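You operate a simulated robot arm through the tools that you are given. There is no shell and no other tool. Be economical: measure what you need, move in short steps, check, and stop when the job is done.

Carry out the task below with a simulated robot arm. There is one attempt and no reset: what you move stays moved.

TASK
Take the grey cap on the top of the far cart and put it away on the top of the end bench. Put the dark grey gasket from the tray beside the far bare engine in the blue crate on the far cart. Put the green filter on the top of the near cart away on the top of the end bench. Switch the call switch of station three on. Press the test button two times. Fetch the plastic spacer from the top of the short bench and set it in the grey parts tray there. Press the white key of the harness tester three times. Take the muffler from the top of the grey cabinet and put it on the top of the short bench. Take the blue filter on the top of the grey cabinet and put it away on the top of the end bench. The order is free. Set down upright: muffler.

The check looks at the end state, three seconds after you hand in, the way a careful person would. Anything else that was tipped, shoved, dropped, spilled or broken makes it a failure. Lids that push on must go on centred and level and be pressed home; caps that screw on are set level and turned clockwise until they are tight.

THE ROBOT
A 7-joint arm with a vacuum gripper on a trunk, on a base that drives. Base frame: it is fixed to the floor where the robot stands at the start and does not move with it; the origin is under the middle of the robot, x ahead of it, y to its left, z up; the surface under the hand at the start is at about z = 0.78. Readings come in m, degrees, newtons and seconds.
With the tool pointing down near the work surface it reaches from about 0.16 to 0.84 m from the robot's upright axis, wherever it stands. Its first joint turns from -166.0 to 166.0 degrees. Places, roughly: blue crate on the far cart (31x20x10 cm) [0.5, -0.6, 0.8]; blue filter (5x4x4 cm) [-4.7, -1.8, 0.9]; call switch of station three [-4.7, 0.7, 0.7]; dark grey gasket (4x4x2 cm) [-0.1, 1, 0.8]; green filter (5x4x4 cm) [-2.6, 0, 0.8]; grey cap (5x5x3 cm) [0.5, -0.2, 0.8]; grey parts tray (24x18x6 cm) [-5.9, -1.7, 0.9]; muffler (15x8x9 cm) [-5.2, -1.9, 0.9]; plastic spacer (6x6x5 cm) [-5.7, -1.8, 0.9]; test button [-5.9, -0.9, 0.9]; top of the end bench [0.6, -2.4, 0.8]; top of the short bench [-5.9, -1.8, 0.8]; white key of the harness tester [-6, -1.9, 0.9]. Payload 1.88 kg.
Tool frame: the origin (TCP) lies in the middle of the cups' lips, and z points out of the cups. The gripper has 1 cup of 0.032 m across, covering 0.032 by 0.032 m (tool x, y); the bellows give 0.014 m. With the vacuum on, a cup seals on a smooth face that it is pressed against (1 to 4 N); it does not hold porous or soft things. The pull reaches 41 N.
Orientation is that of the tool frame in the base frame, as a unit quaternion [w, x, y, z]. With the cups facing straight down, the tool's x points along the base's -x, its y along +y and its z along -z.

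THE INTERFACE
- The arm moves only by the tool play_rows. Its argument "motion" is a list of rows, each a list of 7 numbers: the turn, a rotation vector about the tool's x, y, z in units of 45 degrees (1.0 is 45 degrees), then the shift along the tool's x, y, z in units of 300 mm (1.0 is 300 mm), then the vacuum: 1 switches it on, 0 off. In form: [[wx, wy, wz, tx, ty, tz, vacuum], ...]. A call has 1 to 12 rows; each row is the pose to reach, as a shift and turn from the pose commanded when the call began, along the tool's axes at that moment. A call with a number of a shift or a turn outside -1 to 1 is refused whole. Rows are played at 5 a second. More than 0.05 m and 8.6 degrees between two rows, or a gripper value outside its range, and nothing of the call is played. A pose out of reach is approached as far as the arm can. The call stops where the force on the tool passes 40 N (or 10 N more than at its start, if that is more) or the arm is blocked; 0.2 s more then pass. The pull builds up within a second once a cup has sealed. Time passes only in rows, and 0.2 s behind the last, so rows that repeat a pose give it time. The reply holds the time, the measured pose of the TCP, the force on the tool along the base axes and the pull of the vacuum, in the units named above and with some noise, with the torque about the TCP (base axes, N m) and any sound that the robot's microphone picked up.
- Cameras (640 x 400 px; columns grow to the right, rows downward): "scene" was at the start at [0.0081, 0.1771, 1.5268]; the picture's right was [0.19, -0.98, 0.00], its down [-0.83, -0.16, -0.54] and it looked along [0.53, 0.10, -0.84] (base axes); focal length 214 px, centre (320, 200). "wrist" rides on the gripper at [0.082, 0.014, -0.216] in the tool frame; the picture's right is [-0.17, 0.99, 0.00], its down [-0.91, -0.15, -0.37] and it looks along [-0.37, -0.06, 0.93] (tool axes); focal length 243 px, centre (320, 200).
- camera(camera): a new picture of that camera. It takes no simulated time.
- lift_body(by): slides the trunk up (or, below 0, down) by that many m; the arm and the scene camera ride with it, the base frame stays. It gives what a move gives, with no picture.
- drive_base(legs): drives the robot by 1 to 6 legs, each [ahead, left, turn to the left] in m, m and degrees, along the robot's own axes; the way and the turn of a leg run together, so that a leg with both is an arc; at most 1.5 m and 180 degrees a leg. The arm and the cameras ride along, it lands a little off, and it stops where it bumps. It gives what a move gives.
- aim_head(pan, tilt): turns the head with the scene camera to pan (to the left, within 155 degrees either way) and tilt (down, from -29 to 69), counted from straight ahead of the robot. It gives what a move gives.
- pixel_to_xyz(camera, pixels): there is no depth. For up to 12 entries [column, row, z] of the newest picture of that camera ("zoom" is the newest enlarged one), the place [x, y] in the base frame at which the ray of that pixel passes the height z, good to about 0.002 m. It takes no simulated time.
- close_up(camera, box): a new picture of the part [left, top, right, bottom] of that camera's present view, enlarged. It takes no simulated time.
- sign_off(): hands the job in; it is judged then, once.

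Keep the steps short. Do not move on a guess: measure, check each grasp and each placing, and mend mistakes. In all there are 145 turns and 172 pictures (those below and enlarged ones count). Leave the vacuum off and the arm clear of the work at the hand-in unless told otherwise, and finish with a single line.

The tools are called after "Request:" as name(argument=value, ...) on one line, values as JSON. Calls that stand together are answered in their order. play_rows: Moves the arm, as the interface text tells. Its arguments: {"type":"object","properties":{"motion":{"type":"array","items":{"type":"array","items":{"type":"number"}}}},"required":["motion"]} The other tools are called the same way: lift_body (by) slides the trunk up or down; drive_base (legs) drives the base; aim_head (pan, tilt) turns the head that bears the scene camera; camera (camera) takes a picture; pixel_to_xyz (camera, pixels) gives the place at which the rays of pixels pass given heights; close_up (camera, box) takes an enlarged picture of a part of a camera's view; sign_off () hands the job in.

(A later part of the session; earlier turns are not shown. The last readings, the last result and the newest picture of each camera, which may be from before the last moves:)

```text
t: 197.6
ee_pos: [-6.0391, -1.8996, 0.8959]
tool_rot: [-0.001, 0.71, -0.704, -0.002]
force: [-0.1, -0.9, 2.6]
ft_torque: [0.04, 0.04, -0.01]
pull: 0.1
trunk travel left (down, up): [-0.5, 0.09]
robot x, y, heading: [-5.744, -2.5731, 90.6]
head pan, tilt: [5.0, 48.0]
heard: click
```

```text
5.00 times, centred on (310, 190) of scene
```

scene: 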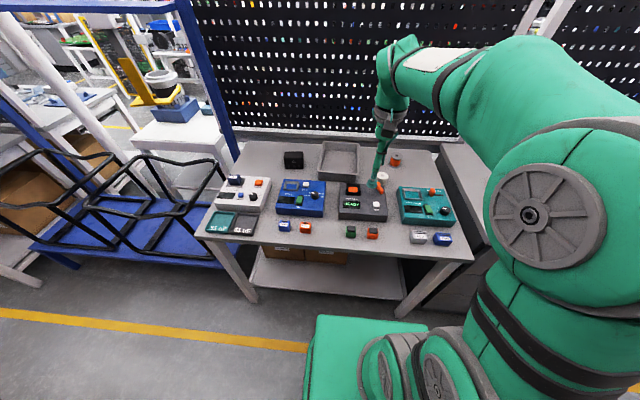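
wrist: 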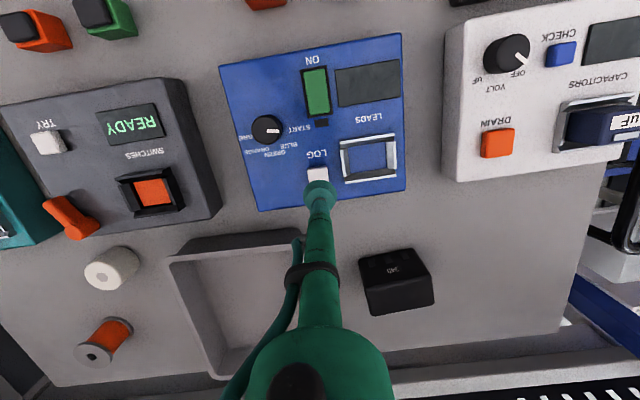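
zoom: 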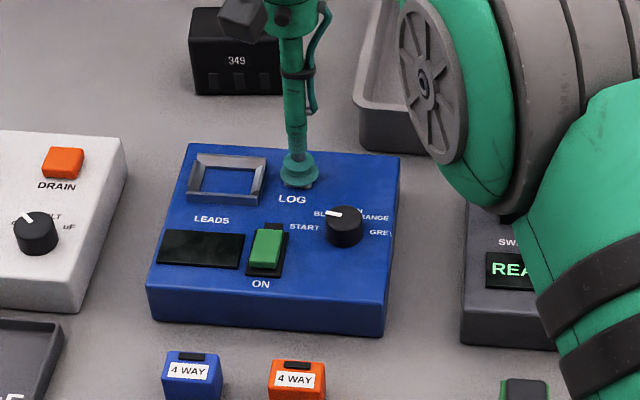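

One click. I'll rise and press again, one press per call.

Request:
play_rows(motion=[[0, 0, 0, 0, 0, -0.04, 0], [0, 0, 0, 0, 0, -0.06, 0], [0, 0, 0, 0, 0, -0.06, 0], [0, 0, 0, 0, 0, -0.02, 0], [0, 0, 0, 0, 0, 0.0, 0], [0, 0, 0, 0, 0, 0.0, 0]])

Request:
play_rows(motion=[[0, 0, 0, 0, 0, -0.04, 0], [0, 0, 0, 0, 0, -0.06, 0], [0, 0, 0, 0, 0, -0.06, 0]])

```text
t: 199.0
ee_pos: [-6.0373, -1.9006, 0.8951]
tool_rot: [0.0, 0.71, -0.704, -0.001]
force: [1.5, -0.4, 2.8]
ft_torque: [0.04, 0.0, 0.01]
pull: 0.0
trunk travel left (down, up): [-0.5, 0.09]
robot x, y, heading: [-5.7448, -2.5678, 90.4]
head pan, tilt: [5.0, 48.0]
heard: click
```

```text
t: 199.8
ee_pos: [-6.0396, -1.8994, 0.9142]
tool_rot: [0.0, 0.71, -0.704, -0.001]
force: [0.5, 0.3, -0.5]
ft_torque: [0.0, -0.03, -0.02]
pull: 0.1
trunk travel left (down, up): [-0.5, 0.09]
robot x, y, heading: [-5.7439, -2.5681, 90.5]
head pan, tilt: [5.0, 48.0]
```

Two clicks. Third press, then rise high.

Request:
play_rows(motion=[[0, 0, 0, 0, 0, 0.04, 0], [0, 0, 0, 0, 0, 0.06, 0], [0, 0, 0, 0, 0, 0.06, 0]])

Request:
play_rows(motion=[[0, 0, 0, 0, 0, -0.05, 0], [0, 0, 0, 0, 0, -0.2, 0], [0, 0, 0, 0, 0, -0.35, 0], [0, 0, 0, 0, 0, -0.5, 0], [0, 0, 0, 0, 0, -0.6, 0], [0, 0, 0, 0.1, -0.12, -0.6, 0], [0, 0, 0, 0.1, -0.27, -0.6, 0], [0, 0, 0, 0.1, -0.42, -0.6, 0], [0, 0, 0, 0.1, -0.57, -0.6, 0], [0, 0, 0, 0.1, -0.72, -0.6, 0]])

Request:
camera(camera="wrist")

Request:
camera(camera="scene")

```text
t: 200.6
ee_pos: [-6.0372, -1.9, 0.8944]
tool_rot: [0.0, 0.71, -0.704, -0.001]
force: [-0.5, -0.6, 2.7]
ft_torque: [0.0, -0.03, 0.01]
pull: 0.2
trunk travel left (down, up): [-0.5, 0.09]
robot x, y, heading: [-5.7444, -2.5719, 90.4]
head pan, tilt: [5.0, 48.0]
heard: click
```

```text
t: 202.8
ee_pos: [-5.8197, -1.9259, 1.076]
tool_rot: [0.001, 0.711, -0.703, -0.001]
force: [-0.2, -0.2, -0.5]
ft_torque: [0.01, -0.04, -0.02]
pull: 0.0
trunk travel left (down, up): [-0.5, 0.09]
robot x, y, heading: [-5.7417, -2.5694, 90.4]
head pan, tilt: [5.0, 48.0]
```

```text
103 pictures are left
```

wrist: 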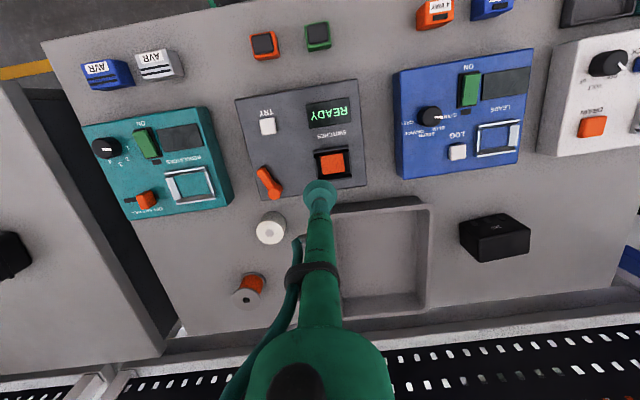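

```text
102 pictures are left
```

scene: 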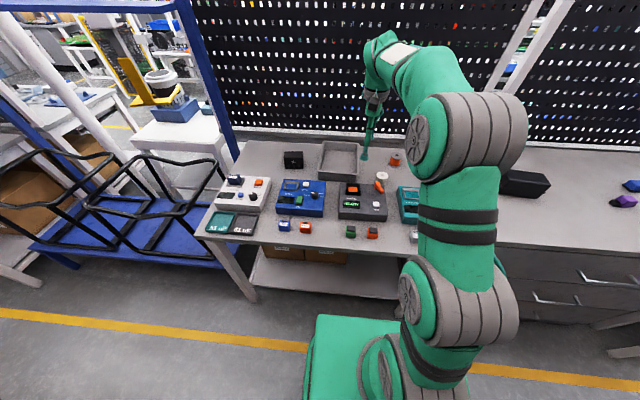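

Three clicks in total. Next the spacer at wrist (268,228); zoom and measure.

Request:
close_up(camera="wrist", box=[220, 190, 320, 270])

Request:
close_up(camera="scene", box=[310, 130, 420, 200])

Request:
pixel_to_xyz(camera="wrist", pixels=[[268, 227, 0.86], [268, 227, 0.88], [268, 227, 0.9], [268, 227, 0.92], [385, 255, 0.86], [385, 255, 0.87], [330, 305, 0.86], [425, 210, 0.9]])

```text
5.00 times, centred on (270, 230) of wrist
```

zoom: 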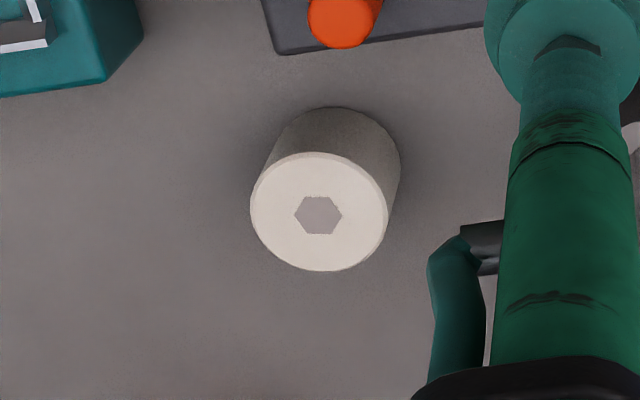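

```text
5.71 times, centred on (365, 165) of scene
```

zoom: 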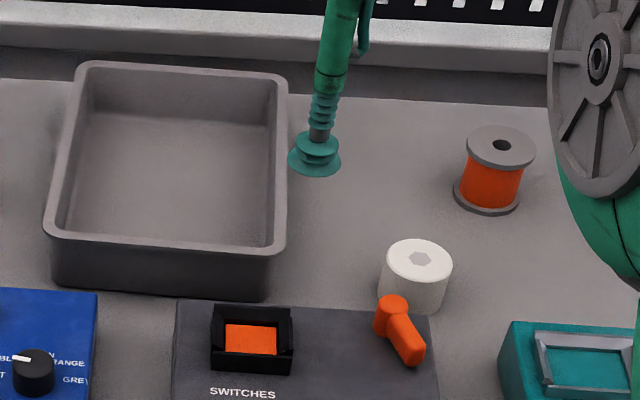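

```text
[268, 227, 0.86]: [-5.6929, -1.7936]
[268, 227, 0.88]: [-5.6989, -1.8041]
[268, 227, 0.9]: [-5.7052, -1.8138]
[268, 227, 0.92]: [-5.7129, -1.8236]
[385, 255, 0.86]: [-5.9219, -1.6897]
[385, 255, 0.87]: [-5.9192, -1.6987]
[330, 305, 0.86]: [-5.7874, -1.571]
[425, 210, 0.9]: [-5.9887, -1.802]
```

Request:
pixel_to_xyz(camera="wrist", pixels=[[270, 232.4, 0.88], [270, 232.4, 0.9], [270, 232.4, 0.91], [270, 232.4, 0.92]])

Request:
pixel_to_xyz(camera="zoom", pixels=[[418, 261, 0.88], [418, 261, 0.9], [418, 261, 0.91], [418, 261, 0.92], [60, 240, 0.9], [287, 250, 0.9], [85, 65, 0.9], [280, 80, 0.9], [490, 200, 0.84]])

```text
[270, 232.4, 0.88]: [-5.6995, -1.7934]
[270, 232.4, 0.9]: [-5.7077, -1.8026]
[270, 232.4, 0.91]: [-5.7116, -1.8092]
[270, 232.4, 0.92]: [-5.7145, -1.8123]
```

```text
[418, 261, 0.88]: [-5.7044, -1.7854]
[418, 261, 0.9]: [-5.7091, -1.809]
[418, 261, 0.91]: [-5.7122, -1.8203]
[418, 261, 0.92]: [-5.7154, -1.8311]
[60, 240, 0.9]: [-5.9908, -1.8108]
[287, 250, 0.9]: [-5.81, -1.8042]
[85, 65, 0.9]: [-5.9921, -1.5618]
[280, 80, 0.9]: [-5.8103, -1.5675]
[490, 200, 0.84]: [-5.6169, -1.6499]
```

Spacer top (-5.707,-1.803,0.895), tray centre (-5.90,-1.69). I'll drive 8 cm nearer for reach.

Request:
drive_base(legs=[[0.08, 0.08, 0]])

Request:
camera(camera="wrist")

```text
t: 204.0
ee_pos: [-5.9025, -1.8462, 1.0756]
tool_rot: [0.001, 0.71, -0.704, -0.001]
force: [-0.2, 0.3, 1.3]
ft_torque: [0.01, -0.01, -0.01]
pull: 0.1
trunk travel left (down, up): [-0.5, 0.09]
robot x, y, heading: [-5.8234, -2.4926, 90.5]
head pan, tilt: [5.0, 48.0]
```

```text
99 pictures are left
```

wrist: 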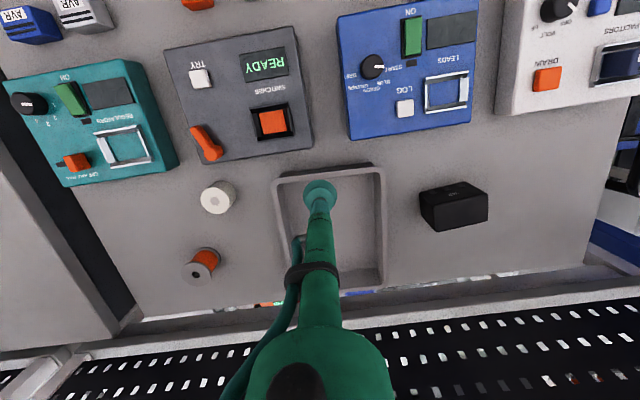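

Request:
play_rows(motion=[[0, 0, 0, -0.03, -0.16, 0, 0], [0, 0, 0, -0.06, -0.32, 0, 0], [0, 0, 0, -0.1, -0.48, 0, 0], [0, 0, 0, -0.138, -0.63, 0, 0], [0, 0, 0, -0.138, -0.653, 0.15, 0], [0, 0, 0, -0.138, -0.653, 0.3, 0], [0, 0, 0, -0.138, -0.653, 0.44, 0], [0, 0, 0, -0.138, -0.653, 0.44, 0]])

Request:
close_up(camera="wrist", box=[270, 140, 370, 240])

```text
t: 205.8
ee_pos: [-5.7057, -1.8008, 0.9433]
tool_rot: [0.0, 0.71, -0.704, 0.0]
force: [0.2, -0.1, -0.6]
ft_torque: [-0.02, 0.0, -0.01]
pull: 0.1
trunk travel left (down, up): [-0.5, 0.09]
robot x, y, heading: [-5.8242, -2.4946, 90.3]
head pan, tilt: [5.0, 48.0]
```

```text
4.00 times, centred on (320, 190) of wrist
```

zoom: 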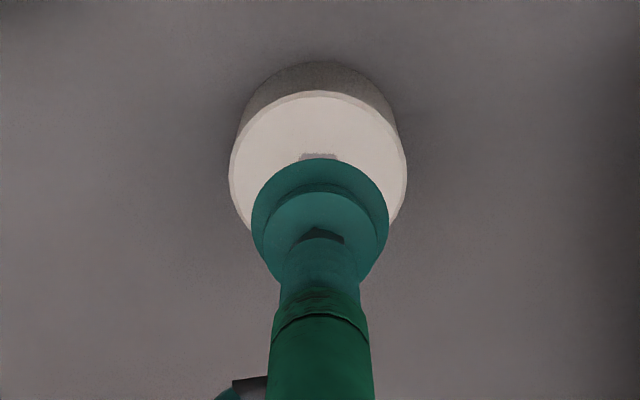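

Request:
play_rows(motion=[[0, 0, 0, -0.009, 0, 0.1, 0], [0, 0, 0, -0.009, 0, 0.14, 1], [0, 0, 0, -0.009, 0, 0.165, 1], [0, 0, 0, -0.009, 0, 0.18, 1], [0, 0, 0, -0.009, 0, 0.18, 1], [0, 0, 0, -0.009, 0, 0.18, 1], [0, 0, 0, -0.009, 0, 0.18, 1]])

```text
t: 207.4
ee_pos: [-5.7061, -1.8, 0.8914]
tool_rot: [-0.001, 0.71, -0.704, -0.001]
force: [0.5, -0.2, 12.9]
ft_torque: [-0.02, -0.03, 0.01]
pull: 41.0
trunk travel left (down, up): [-0.5, 0.09]
robot x, y, heading: [-5.8257, -2.4916, 90.3]
head pan, tilt: [5.0, 48.0]
```

Sealed. Lift, carry over the tray and lower.

Request:
play_rows(motion=[[0, 0, 0, 0, 0, -0.05, 1], [0, 0, 0, 0, 0, -0.2, 1], [0, 0, 0, 0, 0, -0.35, 1], [0, 0, 0, 0, 0, -0.47, 1], [0, 0, 0, -0.07, 0.14, -0.47, 1], [0, 0, 0, -0.14, 0.28, -0.47, 1], [0, 0, 0, -0.21, 0.42, -0.47, 1], [0, 0, 0, -0.27, 0.56, -0.47, 1], [0, 0, 0, -0.289, 0.644, -0.47, 1], [0, 0, 0, -0.289, 0.644, -0.32, 1], [0, 0, 0, -0.289, 0.644, -0.2, 1], [0, 0, 0, -0.289, 0.644, -0.2, 1]])

Request:
camera(camera="wrist")

Request:
close_up(camera="scene", box=[280, 130, 400, 205])

```text
t: 210.0
ee_pos: [-5.9007, -1.7167, 0.949]
tool_rot: [0.0, 0.709, -0.705, -0.002]
force: [-0.3, -0.2, -0.9]
ft_torque: [-0.01, -0.01, 0.0]
pull: 40.7
trunk travel left (down, up): [-0.5, 0.09]
robot x, y, heading: [-5.8255, -2.4939, 90.8]
head pan, tilt: [5.0, 48.0]
```

```text
97 pictures are left
```

wrist: 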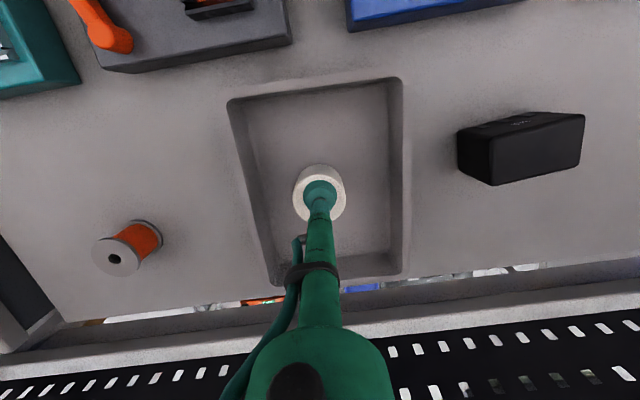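

```text
5.33 times, centred on (340, 168) of scene
```

zoom: 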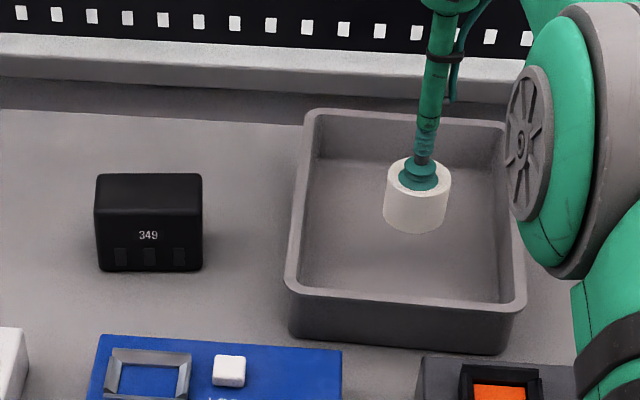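

Centred over the tray. Lower in small steps to contact.

Request:
play_rows(motion=[[0, 0, 0, 0, 0, 0.1, 1], [0, 0, 0, 0, 0, 0.14, 1], [0, 0, 0, 0, 0, 0.155, 1], [0, 0, 0, 0, 0, 0.17, 1], [0, 0, 0, 0, 0, 0.17, 1]])

```text
t: 211.2
ee_pos: [-5.8992, -1.7157, 0.8983]
tool_rot: [0.001, 0.709, -0.705, -0.001]
force: [0.1, -1.0, 0.1]
ft_torque: [-0.02, -0.02, 0.02]
pull: 40.8
trunk travel left (down, up): [-0.5, 0.09]
robot x, y, heading: [-5.8262, -2.4877, 90.5]
head pan, tilt: [5.0, 48.0]
```

Request:
play_rows(motion=[[0, 0, 0, 0, 0, 0.01, 1], [0, 0, 0, 0, 0, 0.017, 1], [0, 0, 0, 0, 0, 0.017, 1]])

```text
t: 212.0
ee_pos: [-5.9002, -1.7155, 0.8968]
tool_rot: [-0.002, 0.71, -0.704, -0.003]
force: [0.3, 1.5, 12.2]
ft_torque: [-0.04, -0.05, 0.0]
pull: 41.5
trunk travel left (down, up): [-0.5, 0.09]
robot x, y, heading: [-5.8276, -2.4919, 90.1]
head pan, tilt: [5.0, 48.0]
```

Contact at 12 N. Release and rise.

Request:
play_rows(motion=[[0, 0, 0, 0, 0, -0.01, 0], [0, 0, 0, 0, 0, -0.01, 0], [0, 0, 0, 0, 0, -0.01, 0], [0, 0, 0, 0, 0, -0.05, 0], [0, 0, 0, 0, 0, -0.2, 0], [0, 0, 0, 0, 0, -0.35, 0], [0, 0, 0, 0, 0, -0.5, 0], [0, 0, 0, 0, 0, -0.63, 0], [0, 0, 0, 0.12, -0.1, -0.63, 0], [0, 0, 0, 0.24, -0.2, -0.63, 0], [0, 0, 0, 0.36, -0.3, -0.63, 0]])

Request:
camera(camera="wrist")

Request:
camera(camera="scene")

```text
t: 214.4
ee_pos: [-5.8096, -1.8275, 1.0896]
tool_rot: [-0.004, 0.709, -0.705, -0.005]
force: [-0.2, -2.6, 4.1]
ft_torque: [0.35, -0.02, 0.0]
pull: 0.0
out of reach, approached as far as the arm can: row 8
trunk travel left (down, up): [-0.5, 0.09]
robot x, y, heading: [-5.8282, -2.4908, 90.5]
head pan, tilt: [5.0, 48.0]
```

```text
95 pictures are left
```

wrist: 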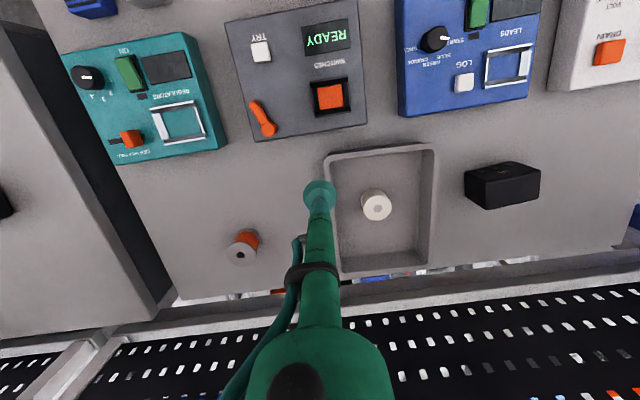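

```text
94 pictures are left
```

scene: 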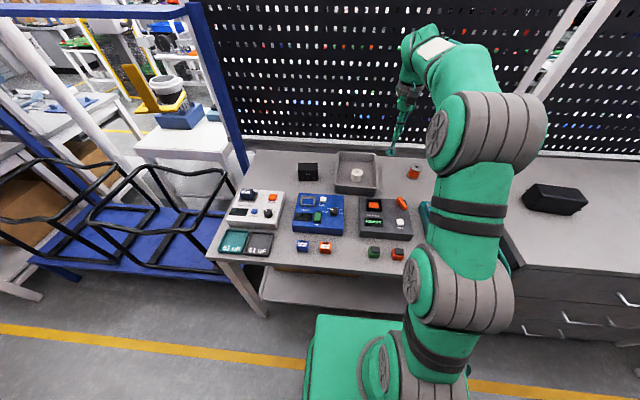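

The spacer is in the tray at (376,205). I'll measure the free area beside the tray for the muffler, and the muffler itself.

Request:
pixel_to_xyz(camera="wrist", pixels=[[225, 155, 0.845], [130, 165, 0.845], [255, 143, 0.845], [325, 160, 0.845], [175, 298, 0.845], [225, 235, 0.845], [255, 265, 0.845], [110, 165, 0.845], [340, 272, 0.845]])

Request:
pixel_to_xyz(camera="scene", pixels=[[556, 196, 0.94], [556, 196, 0.96], [556, 196, 0.98], [413, 178, 0.845], [434, 200, 0.845]])

Request:
close_up(camera="scene", box=[500, 160, 620, 240])

Request:
play_rows(motion=[[0, 0, 0, 0, 0, 0, 0]])

```text
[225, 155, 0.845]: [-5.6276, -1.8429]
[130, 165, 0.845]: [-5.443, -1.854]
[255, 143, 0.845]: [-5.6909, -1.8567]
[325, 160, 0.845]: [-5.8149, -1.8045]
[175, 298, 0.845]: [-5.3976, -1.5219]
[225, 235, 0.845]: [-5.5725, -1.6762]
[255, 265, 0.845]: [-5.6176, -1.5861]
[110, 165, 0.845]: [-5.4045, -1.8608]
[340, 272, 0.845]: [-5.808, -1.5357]
```

```text
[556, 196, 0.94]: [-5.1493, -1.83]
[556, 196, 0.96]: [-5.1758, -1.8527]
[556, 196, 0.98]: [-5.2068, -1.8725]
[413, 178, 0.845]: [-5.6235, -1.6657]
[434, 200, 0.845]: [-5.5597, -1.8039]
```

```text
5.00 times, centred on (560, 200) of scene
```

zoom: 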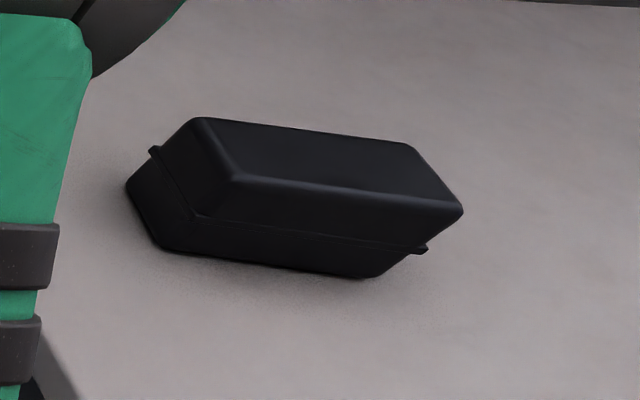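

```text
t: 214.8
ee_pos: [-5.8094, -1.8251, 1.0842]
tool_rot: [-0.002, 0.71, -0.704, -0.002]
force: [0.0, -0.2, 0.3]
ft_torque: [0.02, -0.02, -0.01]
pull: 0.2
trunk travel left (down, up): [-0.5, 0.09]
robot x, y, heading: [-5.8243, -2.4945, 90.3]
head pan, tilt: [5.0, 48.0]
```

Force is back to zero. I'll raise the trunk a little, then shift right to reach the muffler on the cabinet.

Request:
lift_body(by=0.06)

Request:
drive_base(legs=[[0, -0.42, 0]])

Request:
aim_head(pan=0, tilt=50)

Request:
camera(camera="wrist")

Request:
camera(camera="scene")

```text
t: 215.8
ee_pos: [-5.8095, -1.8249, 1.143]
tool_rot: [0.0, 0.71, -0.704, 0.0]
force: [-0.2, -1.3, 0.3]
ft_torque: [-0.03, 0.01, 0.01]
pull: 0.0
trunk travel left (down, up): [-0.56, 0.03]
robot x, y, heading: [-5.8261, -2.4907, 90.4]
head pan, tilt: [5.0, 48.0]
```

```text
t: 218.3
ee_pos: [-5.4029, -1.8177, 1.1427]
tool_rot: [0.0, 0.714, -0.7, 0.0]
force: [0.2, 0.5, -0.5]
ft_torque: [0.03, 0.01, 0.01]
pull: 0.2
trunk travel left (down, up): [-0.56, 0.03]
robot x, y, heading: [-5.4071, -2.487, 91.3]
head pan, tilt: [5.0, 48.0]
```

```text
t: 219.0
ee_pos: [-5.4025, -1.8187, 1.1426]
tool_rot: [0.0, 0.715, -0.699, -0.003]
force: [0.2, -0.3, -0.4]
ft_torque: [-0.02, 0.05, 0.02]
pull: 0.0
trunk travel left (down, up): [-0.56, 0.03]
robot x, y, heading: [-5.4095, -2.4801, 91.2]
head pan, tilt: [0.0, 50.0]
```

```text
92 pictures are left
```

wrist: 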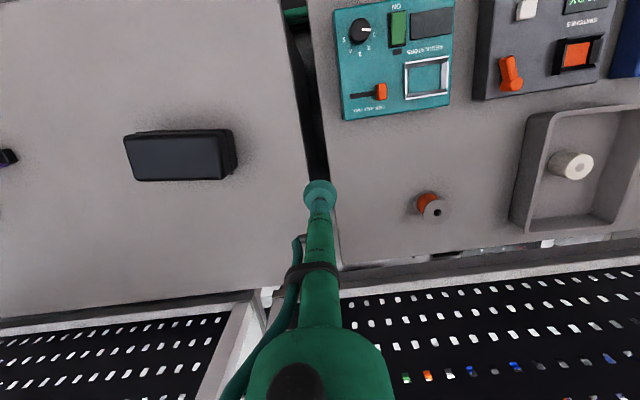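

```text
91 pictures are left
```

scene: 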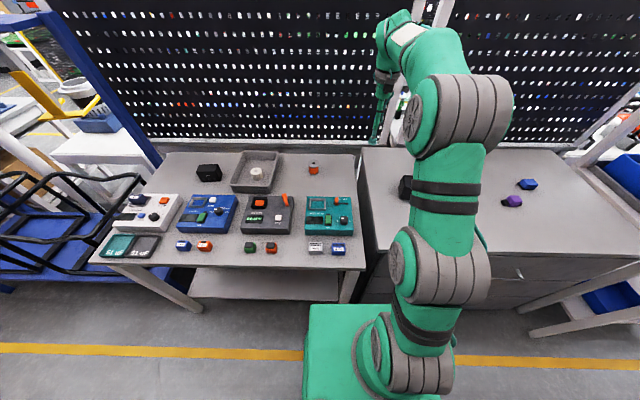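

Request:
close_up(camera="wrist", box=[100, 110, 260, 210])

```text
4.00 times, centred on (180, 160) of wrist
```

zoom: 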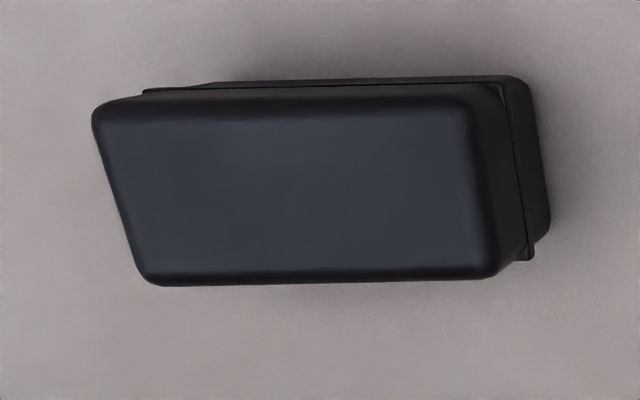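

Request:
pixel_to_xyz(camera="zoom", pixels=[[303, 191, 0.93], [303, 191, 0.95], [303, 191, 0.97], [303, 191, 0.99], [98, 110, 0.95], [470, 100, 0.95], [495, 275, 0.95], [150, 280, 0.95]])

```text
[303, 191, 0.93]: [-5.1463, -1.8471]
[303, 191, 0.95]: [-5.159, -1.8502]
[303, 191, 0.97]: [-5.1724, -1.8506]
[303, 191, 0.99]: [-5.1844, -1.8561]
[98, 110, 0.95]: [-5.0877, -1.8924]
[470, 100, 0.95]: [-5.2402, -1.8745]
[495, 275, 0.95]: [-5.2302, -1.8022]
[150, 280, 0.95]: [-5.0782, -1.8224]
```

Muffler top centre ≈(-5.165,-1.85, z≈0.955), yaw about -7°. I'll move above it.

Request:
play_rows(motion=[[0, 0, 0, 0.02, -0.15, 0, 0], [0, 0, 0, 0.04, -0.3, 0, 0], [0, 0, 0, 0.06, -0.45, 0, 0], [0, 0, 0, 0.08, -0.6, 0, 0], [0, 0, 0, 0.121, -0.74, 0, 0], [0, 0, 0, 0.121, -0.789, 0.1, 0], [0, 0, 0, 0.121, -0.789, 0.25, 0], [0, 0, 0, 0.121, -0.789, 0.4, 0], [0, 0, 0, 0.121, -0.789, 0.44, 0], [0, 0, 0, 0.121, -0.789, 0.44, 0]])

Request:
close_up(camera="wrist", box=[240, 130, 400, 230])

Request:
camera(camera="scene")

```text
t: 221.2
ee_pos: [-5.1648, -1.8503, 1.0115]
tool_rot: [0.001, 0.715, -0.699, -0.001]
force: [0.6, -0.6, 0.3]
ft_torque: [0.04, 0.03, -0.01]
pull: 0.0
trunk travel left (down, up): [-0.56, 0.03]
robot x, y, heading: [-5.4123, -2.4837, 91.4]
head pan, tilt: [0.0, 50.0]
```

```text
4.00 times, centred on (320, 180) of wrist
```

zoom: 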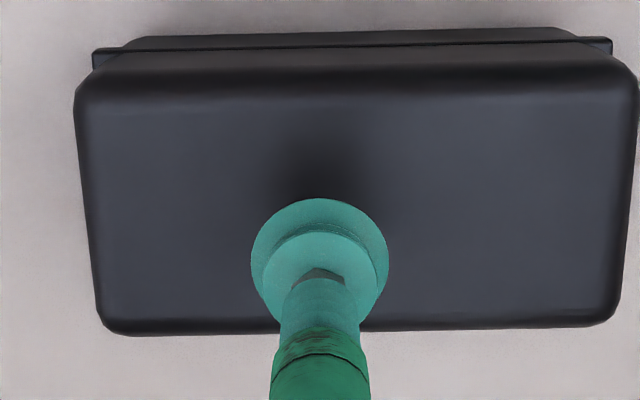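

```text
88 pictures are left
```

scene: 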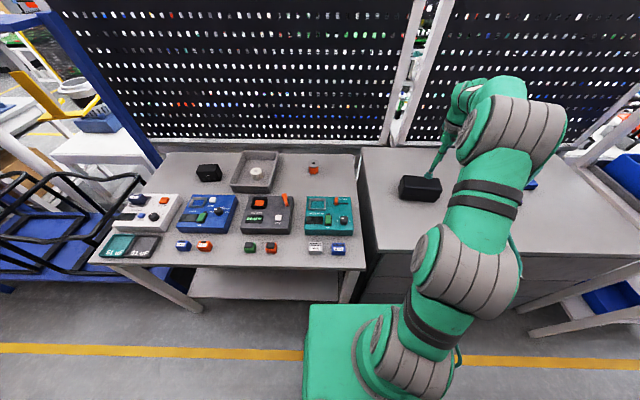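

The muffler centre is about 1 cm to the picture's right; trim and descend slowly.

Request:
play_rows(motion=[[0, 0, 0, 0, 0.033, 0.05, 0], [0, 0, 0, 0, 0.033, 0.1, 1], [0, 0, 0, 0, 0.033, 0.13, 1], [0, 0, 0, 0, 0.033, 0.145, 1], [0, 0, 0, 0, 0.033, 0.16, 1], [0, 0, 0, 0, 0.033, 0.16, 1], [0, 0, 0, 0, 0.033, 0.16, 1]])

```text
t: 222.8
ee_pos: [-5.1744, -1.8487, 0.9668]
tool_rot: [-0.004, 0.715, -0.699, -0.002]
force: [2.4, 4.2, 37.1]
ft_torque: [-0.09, 0.13, -0.38]
pull: 40.8
trunk travel left (down, up): [-0.56, 0.03]
robot x, y, heading: [-5.4109, -2.4832, 91.4]
head pan, tilt: [0.0, 50.0]
```

Sealed at z≈0.967. Lift gently and check.

Request:
play_rows(motion=[[0, 0, 0, 0, 0, -0.03, 1], [0, 0, 0, 0, 0, -0.06, 1], [0, 0, 0, 0, 0, -0.12, 1], [0, 0, 0, 0, 0, -0.2, 1], [0, 0, 0, 0, 0, -0.3, 1], [0, 0, 0, 0, 0, -0.4, 1], [0, 0, 0, 0, 0, -0.48, 1], [0, 0, 0, 0, 0, -0.48, 1]])

Request:
camera(camera="wrist")

```text
t: 224.6
ee_pos: [-5.1741, -1.8497, 1.1065]
tool_rot: [0.001, 0.715, -0.699, -0.001]
force: [-0.6, 0.6, -8.5]
ft_torque: [0.06, 0.01, -0.04]
pull: 40.8
trunk travel left (down, up): [-0.56, 0.03]
robot x, y, heading: [-5.4119, -2.4849, 91.5]
head pan, tilt: [0.0, 50.0]
```

```text
87 pictures are left
```

wrist: 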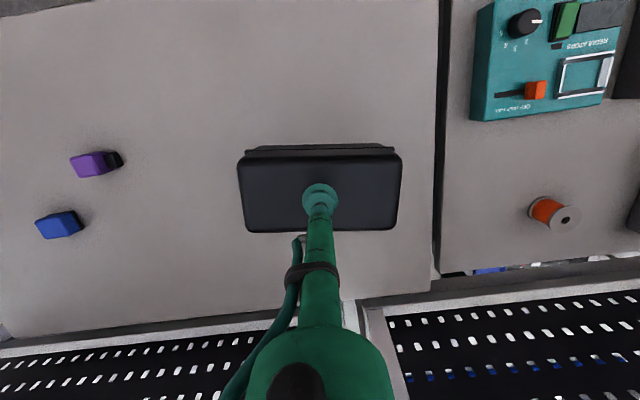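

Held (8.5 N), level. Carry to the short bench in two moves.

Request:
play_rows(motion=[[0, 0, 0, -0.015, 0.08, 0, 1], [0, 0, 0, -0.03, 0.18, 0, 1], [0, 0, 0, -0.05, 0.29, 0, 1], [0, 0, 0, -0.08, 0.4, 0, 1], [0, 0, 0, -0.1, 0.51, 0, 1], [0, 0, 0, -0.12, 0.62, 0, 1], [0, 0, 0, -0.15, 0.73, 0, 1], [0, 0, 0, -0.17, 0.84, 0, 1], [0, 0, 0, -0.19, 0.94, 0, 1], [0, 0, 0, -0.2, 1.0, 0, 1], [0, 0, 0, -0.2, 1.0, 0, 1]])

Request:
play_rows(motion=[[0, 0, 0, -0.02, 0.08, 0, 1], [0, 0, 0, -0.04, 0.18, 0, 1], [0, 0, 0, -0.06, 0.29, 0, 1], [0, 0, 0, -0.08, 0.4, 0, 1], [0, 0, 0, -0.1, 0.481, 0, 1], [0, 0, 0, -0.1, 0.481, 0, 1]])

Request:
camera(camera="wrist")

Request:
camera(camera="scene")

```text
t: 227.0
ee_pos: [-5.4778, -1.7967, 1.1071]
tool_rot: [-0.001, 0.715, -0.699, 0.0]
force: [-0.9, -0.7, -9.0]
ft_torque: [0.03, -0.04, 0.01]
pull: 41.5
trunk travel left (down, up): [-0.56, 0.03]
robot x, y, heading: [-5.4125, -2.4854, 91.3]
head pan, tilt: [0.0, 50.0]
```

```text
t: 228.4
ee_pos: [-5.622, -1.7704, 1.1077]
tool_rot: [0.001, 0.715, -0.699, -0.001]
force: [-0.2, -0.7, -9.6]
ft_torque: [0.0, -0.03, 0.02]
pull: 40.7
trunk travel left (down, up): [-0.56, 0.03]
robot x, y, heading: [-5.4101, -2.4801, 91.1]
head pan, tilt: [0.0, 50.0]
```

```text
86 pictures are left
```

wrist: 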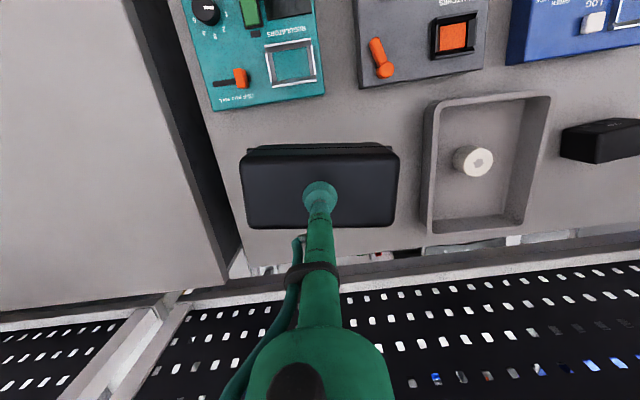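

```text
85 pictures are left
```

scene: 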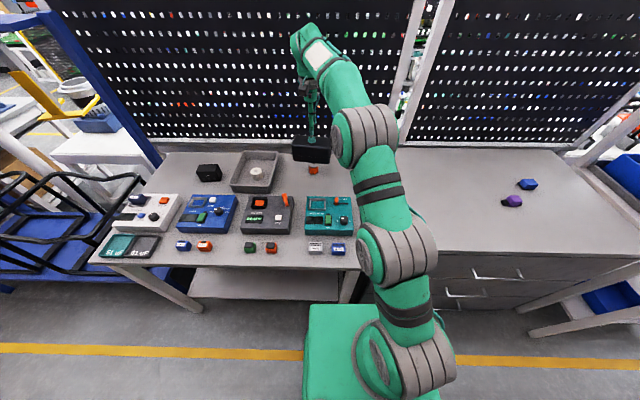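

Above the spot. Lower to ~0.955 and check clearances.

Request:
play_rows(motion=[[0, 0, 0, 0, 0, 0.12, 1], [0, 0, 0, 0, 0, 0.25, 1], [0, 0, 0, 0, 0, 0.37, 1], [0, 0, 0, 0, 0, 0.45, 1], [0, 0, 0, 0, 0, 0.5, 1], [0, 0, 0, 0, 0, 0.5, 1]])

Request:
close_up(camera="scene", box=[240, 130, 370, 220])

Request:
camera(camera="wrist")

```text
t: 229.8
ee_pos: [-5.6219, -1.7689, 0.9569]
tool_rot: [0.002, 0.715, -0.699, -0.001]
force: [-0.7, 0.3, -8.7]
ft_torque: [-0.01, 0.01, 0.0]
pull: 40.8
trunk travel left (down, up): [-0.56, 0.03]
robot x, y, heading: [-5.4138, -2.4875, 91.4]
head pan, tilt: [0.0, 50.0]
```

```text
4.44 times, centred on (305, 175) of scene
```

zoom: 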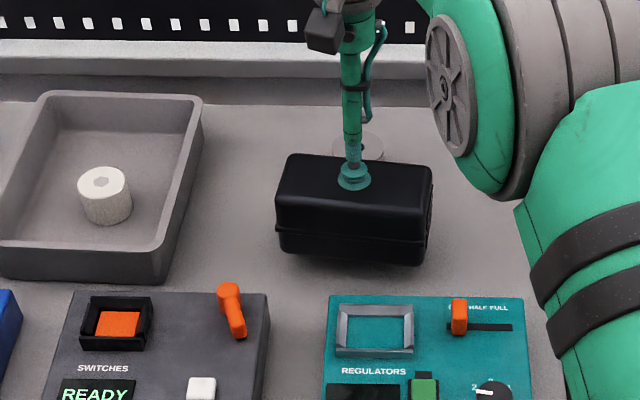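

```text
83 pictures are left
```

wrist: 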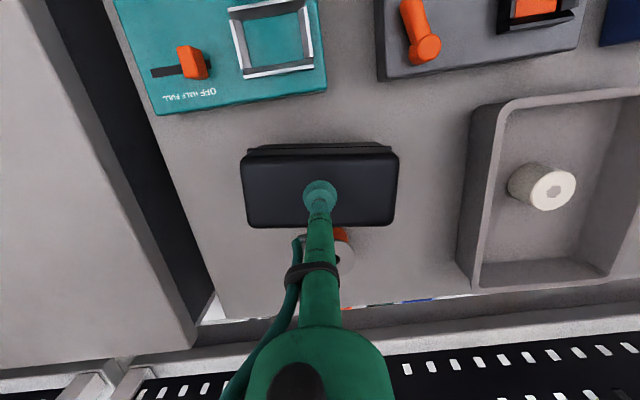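

The spool stands just behind; I'll shift 1 cm toward the robot and lower to contact.

Request:
play_rows(motion=[[0, 0, 0, 0.03, 0, 0, 1], [0, 0, 0, 0.03, 0, 0.03, 1], [0, 0, 0, 0.03, 0, 0.05, 1], [0, 0, 0, 0.03, 0, 0.06, 1], [0, 0, 0, 0.03, 0, 0.06, 1]])

```text
t: 231.0
ee_pos: [-5.6215, -1.7783, 0.9376]
tool_rot: [0.001, 0.715, -0.699, 0.0]
force: [-0.3, -0.4, -8.6]
ft_torque: [0.05, -0.02, -0.03]
pull: 40.3
trunk travel left (down, up): [-0.56, 0.03]
robot x, y, heading: [-5.4131, -2.4839, 91.6]
head pan, tilt: [0.0, 50.0]
```

Request:
play_rows(motion=[[0, 0, 0, 0, 0, 0.01, 1], [0, 0, 0, 0, 0, 0.02, 1], [0, 0, 0, 0, 0, 0.02, 1]])

```text
t: 231.8
ee_pos: [-5.6221, -1.7787, 0.9329]
tool_rot: [0.0, 0.715, -0.699, -0.002]
force: [0.6, 0.2, -7.3]
ft_torque: [-0.07, -0.03, 0.0]
pull: 40.7
trunk travel left (down, up): [-0.56, 0.03]
robot x, y, heading: [-5.4095, -2.4842, 91.2]
head pan, tilt: [0.0, 50.0]
```

Request:
play_rows(motion=[[0, 0, 0, 0, 0, 0.01, 1], [0, 0, 0, 0, 0, 0.018, 1], [0, 0, 0, 0, 0, 0.018, 1]])

```text
t: 232.6
ee_pos: [-5.6209, -1.7779, 0.9309]
tool_rot: [-0.002, 0.715, -0.699, -0.004]
force: [4.0, 0.6, 14.8]
ft_torque: [-0.27, -0.04, -0.03]
pull: 40.7
trunk travel left (down, up): [-0.56, 0.03]
robot x, y, heading: [-5.4073, -2.4888, 91.4]
head pan, tilt: [0.0, 50.0]
```

Down (14.8 N). Release and rise.

Request:
play_rows(motion=[[0, 0, 0, 0, 0, -0.01, 0], [0, 0, 0, 0, 0, -0.01, 0], [0, 0, 0, 0, 0, -0.01, 0], [0, 0, 0, 0, 0, -0.04, 0], [0, 0, 0, 0, 0, -0.15, 0], [0, 0, 0, 0, 0, -0.3, 0], [0, 0, 0, 0, 0, -0.45, 0], [0, 0, 0, 0, 0, -0.55, 0], [0, 0, 0, 0.12, -0.1, -0.55, 0], [0, 0, 0, 0.24, -0.2, -0.55, 0], [0, 0, 0, 0.36, -0.3, -0.55, 0]])

Request:
camera(camera="wrist")

Request:
close_up(camera="scene", box=[240, 130, 370, 220])

```text
t: 235.0
ee_pos: [-5.529, -1.8844, 1.0899]
tool_rot: [0.001, 0.715, -0.699, 0.0]
force: [0.0, -0.4, -0.7]
ft_torque: [0.02, 0.02, 0.02]
pull: 0.1
trunk travel left (down, up): [-0.56, 0.03]
robot x, y, heading: [-5.4132, -2.4874, 91.3]
head pan, tilt: [0.0, 50.0]
```

```text
82 pictures are left
```

wrist: 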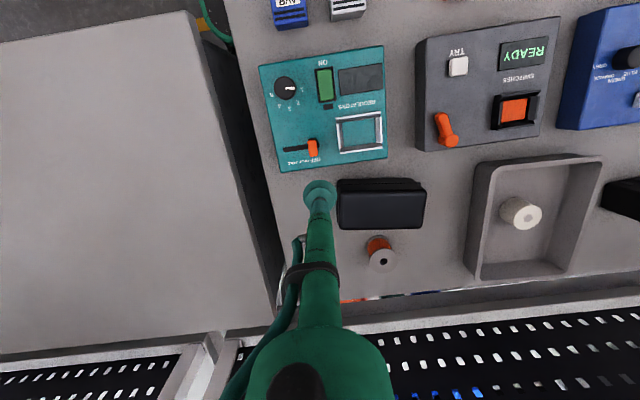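

```text
4.44 times, centred on (305, 175) of scene
```

zoom: 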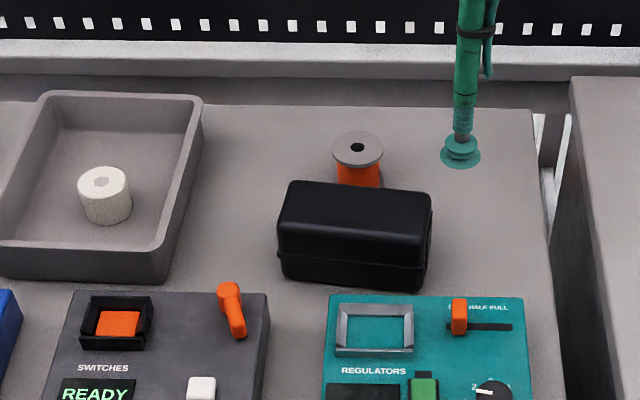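

The muffler stands upright. Next: find a route to the central aisle for the test button and switch. I'll look west.

Request:
aim_head(pan=75, tilt=20)

Request:
camera(camera="scene")

Request:
aim_head(pan=35, tilt=20)

Request:
camera(camera="scene")

```text
t: 236.5
ee_pos: [-5.5293, -1.8848, 1.092]
tool_rot: [0.001, 0.715, -0.699, -0.001]
force: [0.5, -0.9, -0.4]
ft_torque: [-0.01, 0.03, 0.01]
pull: 0.1
trunk travel left (down, up): [-0.56, 0.03]
robot x, y, heading: [-5.411, -2.4854, 91.3]
head pan, tilt: [75.0, 20.0]
```

```text
80 pictures are left
```

scene: 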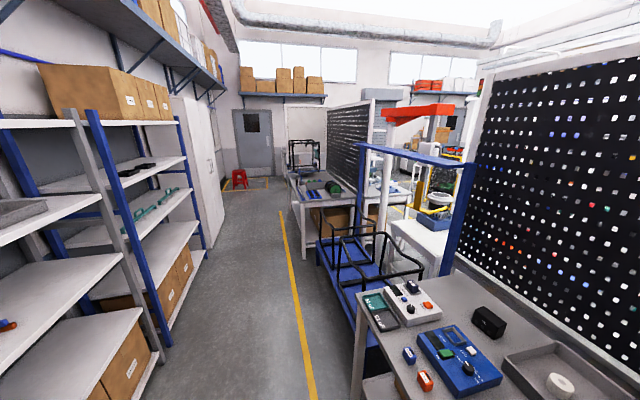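

```text
t: 237.6
ee_pos: [-5.5297, -1.8855, 1.0904]
tool_rot: [0.001, 0.715, -0.699, 0.0]
force: [-0.3, -0.4, -0.9]
ft_torque: [0.03, -0.05, -0.04]
pull: 0.1
trunk travel left (down, up): [-0.56, 0.03]
robot x, y, heading: [-5.4109, -2.4846, 91.4]
head pan, tilt: [35.0, 20.0]
```

```text
79 pictures are left
```

scene: 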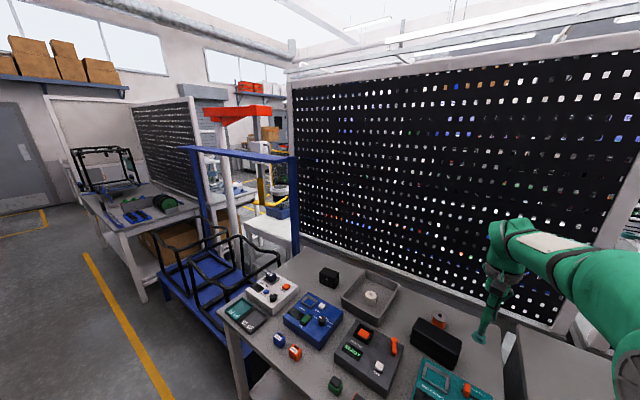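

Request:
close_up(camera="scene", box=[0, 80, 300, 268])

Request:
pixel_to_xyz(camera="scene", pixels=[[143, 300, 0], [90, 192, 0.85], [195, 205, 0.85], [84, 255, 0], [75, 150, 0.85], [45, 228, 0], [40, 210, 0], [70, 196, 0]])

```text
2.13 times, centred on (150, 174) of scene
```

zoom: 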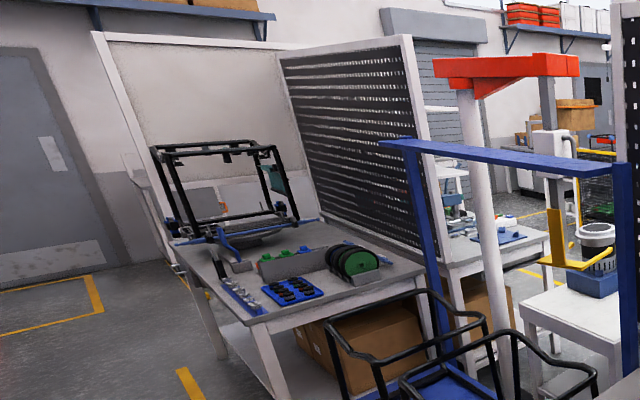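

```text
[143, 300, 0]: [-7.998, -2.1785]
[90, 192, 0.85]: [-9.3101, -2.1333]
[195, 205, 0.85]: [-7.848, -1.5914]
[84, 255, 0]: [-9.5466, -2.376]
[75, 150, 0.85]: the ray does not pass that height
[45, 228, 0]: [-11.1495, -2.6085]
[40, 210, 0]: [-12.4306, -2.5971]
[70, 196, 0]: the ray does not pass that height
```

The only route is round the west end of the benches (x≈-10). I'll fold the arm in, back off, turn and drive west.

Request:
play_rows(motion=[[0, 0, 0, 0.15, 0, 0, 0], [0, 0, 0, 0.3, -0.1, 0, 0], [0, 0, 0, 0.45, -0.2, 0, 0], [0, 0, 0, 0.55, -0.3, 0, 0]])

Request:
drive_base(legs=[[-0.25, 0, 0], [0, 0, 89], [1.5, 0, 0], [1.5, 0, 0]])

Request:
aim_head(pan=0, tilt=20)

Request:
camera(camera="scene")

```text
refused: row 2 steps farther than a row can; nothing moved
```

```text
t: 257.3
ee_pos: [-9.0075, -3.0474, 1.0919]
tool_rot: [0.0, 0.999, 0.036, 0.0]
force: [-0.4, 0.6, -0.3]
ft_torque: [0.06, -0.01, 0.01]
pull: 0.0
trunk travel left (down, up): [-0.56, 0.03]
robot x, y, heading: [-8.4147, -2.8987, -175.7]
head pan, tilt: [35.0, 20.0]
```

```text
t: 258.3
ee_pos: [-9.0072, -3.0471, 1.0904]
tool_rot: [0.0, 0.999, 0.036, -0.001]
force: [-0.6, -0.5, -0.8]
ft_torque: [-0.01, -0.01, -0.01]
pull: 0.1
trunk travel left (down, up): [-0.56, 0.03]
robot x, y, heading: [-8.413, -2.8951, -176.0]
head pan, tilt: [0.0, 20.0]
```

```text
77 pictures are left
```

scene: 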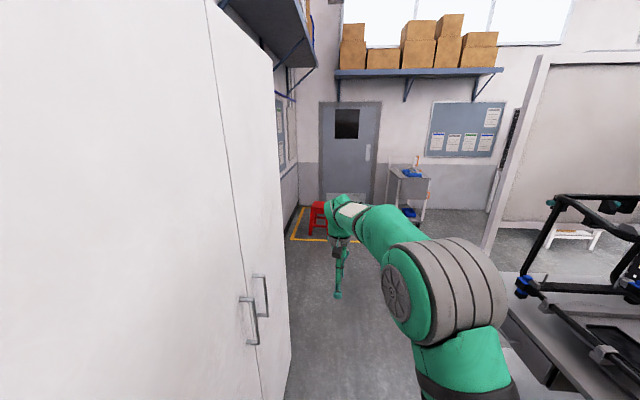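

No bump, but I'm near a cabinet. I'll fold the arm in, recentre, and go on.

Request:
play_rows(motion=[[0, 0, 0, 0.14, 0, 0, 0], [0, 0, 0, 0.28, 0, 0, 0], [0, 0, 0, 0.42, 0, 0, 0], [0, 0, 0, 0.5, -0.1, 0, 0], [0, 0, 0, 0.5, -0.25, 0, 0], [0, 0, 0, 0.5, -0.4, 0, 0]])

Request:
drive_base(legs=[[0, -0.2, -4], [1.3, 0, 0]])

Request:
aim_head(pan=-60, tilt=25)

Request:
camera(camera="scene")

```text
t: 259.7
ee_pos: [-8.8671, -2.9157, 1.0912]
tool_rot: [0.001, 0.999, 0.036, 0.001]
force: [0.1, -0.2, 0.7]
ft_torque: [0.0, -0.04, 0.01]
pull: 0.1
trunk travel left (down, up): [-0.56, 0.03]
robot x, y, heading: [-8.4157, -2.8984, -175.9]
head pan, tilt: [0.0, 20.0]
```

```text
t: 267.4
ee_pos: [-10.1714, -2.6914, 1.0907]
tool_rot: [0.001, 1.0, 0.005, 0.0]
force: [0.8, -0.1, 0.6]
ft_torque: [-0.01, -0.02, -0.03]
pull: 0.0
trunk travel left (down, up): [-0.56, 0.03]
robot x, y, heading: [-9.72, -2.7011, -179.3]
head pan, tilt: [0.0, 20.0]
```

```text
t: 268.7
ee_pos: [-10.1697, -2.6933, 1.0913]
tool_rot: [0.0, 1.0, 0.004, 0.0]
force: [0.4, -0.5, 0.9]
ft_torque: [0.01, 0.02, 0.04]
pull: 0.1
trunk travel left (down, up): [-0.56, 0.03]
robot x, y, heading: [-9.7183, -2.7023, -179.5]
head pan, tilt: [-60.0, 25.0]
```

```text
76 pictures are left
```

scene: 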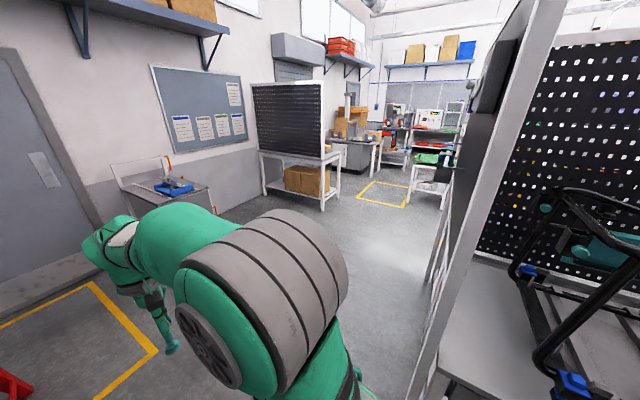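

Open space beyond the partition. Ahead, turn north, drive on.

Request:
drive_base(legs=[[0.65, 0, 0], [0, 0, -90], [1.5, 0, 0]])

Request:
aim_head(pan=-60, tilt=22)

Request:
camera(camera="scene")

```text
t: 283.2
ee_pos: [-10.472, -0.7369, 1.0915]
tool_rot: [0.0, 0.729, -0.684, -0.001]
force: [0.2, 0.9, 0.8]
ft_torque: [0.01, -0.02, 0.02]
pull: 0.0
trunk travel left (down, up): [-0.56, 0.03]
robot x, y, heading: [-10.4599, -1.1909, 93.4]
head pan, tilt: [-60.0, 25.0]
```

```text
t: 283.8
ee_pos: [-10.4711, -0.7371, 1.0926]
tool_rot: [0.0, 0.729, -0.684, 0.0]
force: [0.7, -0.6, 0.0]
ft_torque: [0.05, 0.01, 0.0]
pull: 0.0
trunk travel left (down, up): [-0.56, 0.03]
robot x, y, heading: [-10.457, -1.1899, 93.4]
head pan, tilt: [-60.0, 22.0]
```

```text
75 pictures are left
```

scene: 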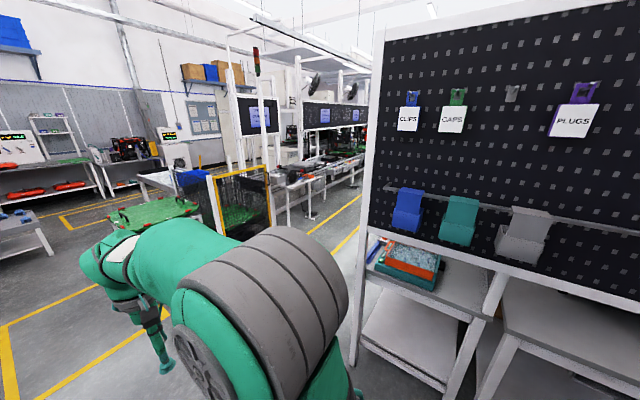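

Request:
drive_base(legs=[[1.0, 0, -3.4], [0, 0, -90], [0.8, 0, 0]])

Request:
aim_head(pan=0, tilt=22)

Request:
camera(camera="scene")

```text
t: 296.6
ee_pos: [-9.2646, -0.1289, 1.0902]
tool_rot: [0.001, -0.028, 1.0, 0.001]
force: [0.3, 0.2, -0.4]
ft_torque: [-0.01, -0.03, 0.0]
pull: 0.0
trunk travel left (down, up): [-0.56, 0.03]
robot x, y, heading: [-9.7188, -0.1364, 3.2]
head pan, tilt: [-60.0, 22.0]
```

```text
t: 297.9
ee_pos: [-9.2652, -0.1292, 1.0907]
tool_rot: [0.0, -0.028, 1.0, 0.001]
force: [-0.1, -0.6, -0.3]
ft_torque: [0.02, -0.02, 0.01]
pull: 0.0
trunk travel left (down, up): [-0.56, 0.03]
robot x, y, heading: [-9.7213, -0.1399, 3.0]
head pan, tilt: [0.0, 22.0]
```

```text
74 pictures are left
```

scene: 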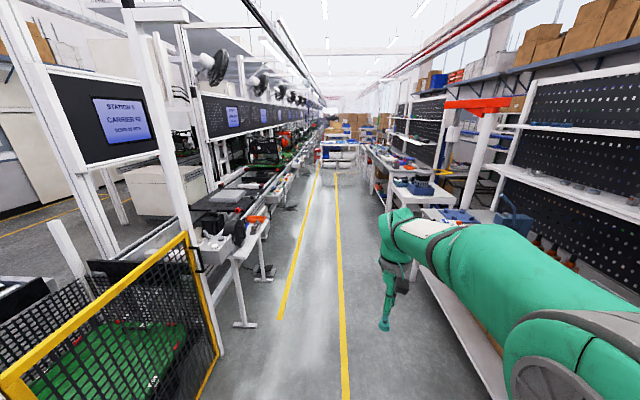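

Request:
pixel_to_xyz(camera="scene", pixels=[[280, 318, 0], [342, 330, 0], [245, 326, 0], [262, 275, 0], [395, 190, 0.85], [374, 165, 0.85], [430, 206, 0.85], [508, 398, 0], [470, 370, 0.2]])

Request:
close_up(camera="scene", box=[260, 110, 480, 248])

```text
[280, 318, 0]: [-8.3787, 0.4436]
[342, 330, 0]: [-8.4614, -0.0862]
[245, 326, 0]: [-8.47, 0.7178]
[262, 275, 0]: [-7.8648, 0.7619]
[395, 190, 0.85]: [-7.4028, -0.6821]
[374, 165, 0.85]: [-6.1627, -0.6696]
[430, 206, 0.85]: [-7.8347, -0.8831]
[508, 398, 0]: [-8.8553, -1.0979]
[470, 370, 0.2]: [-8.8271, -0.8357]
```

```text
2.90 times, centred on (370, 179) of scene
```

zoom: 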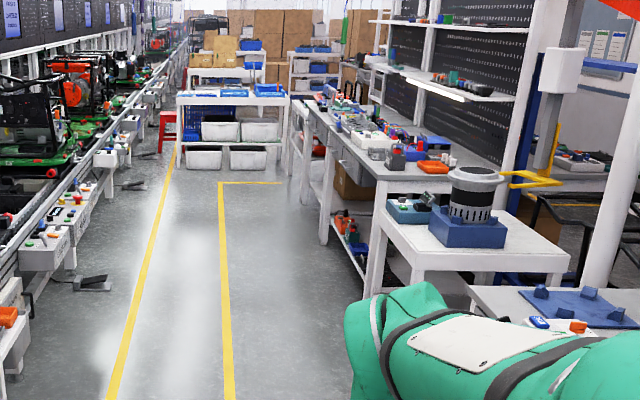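

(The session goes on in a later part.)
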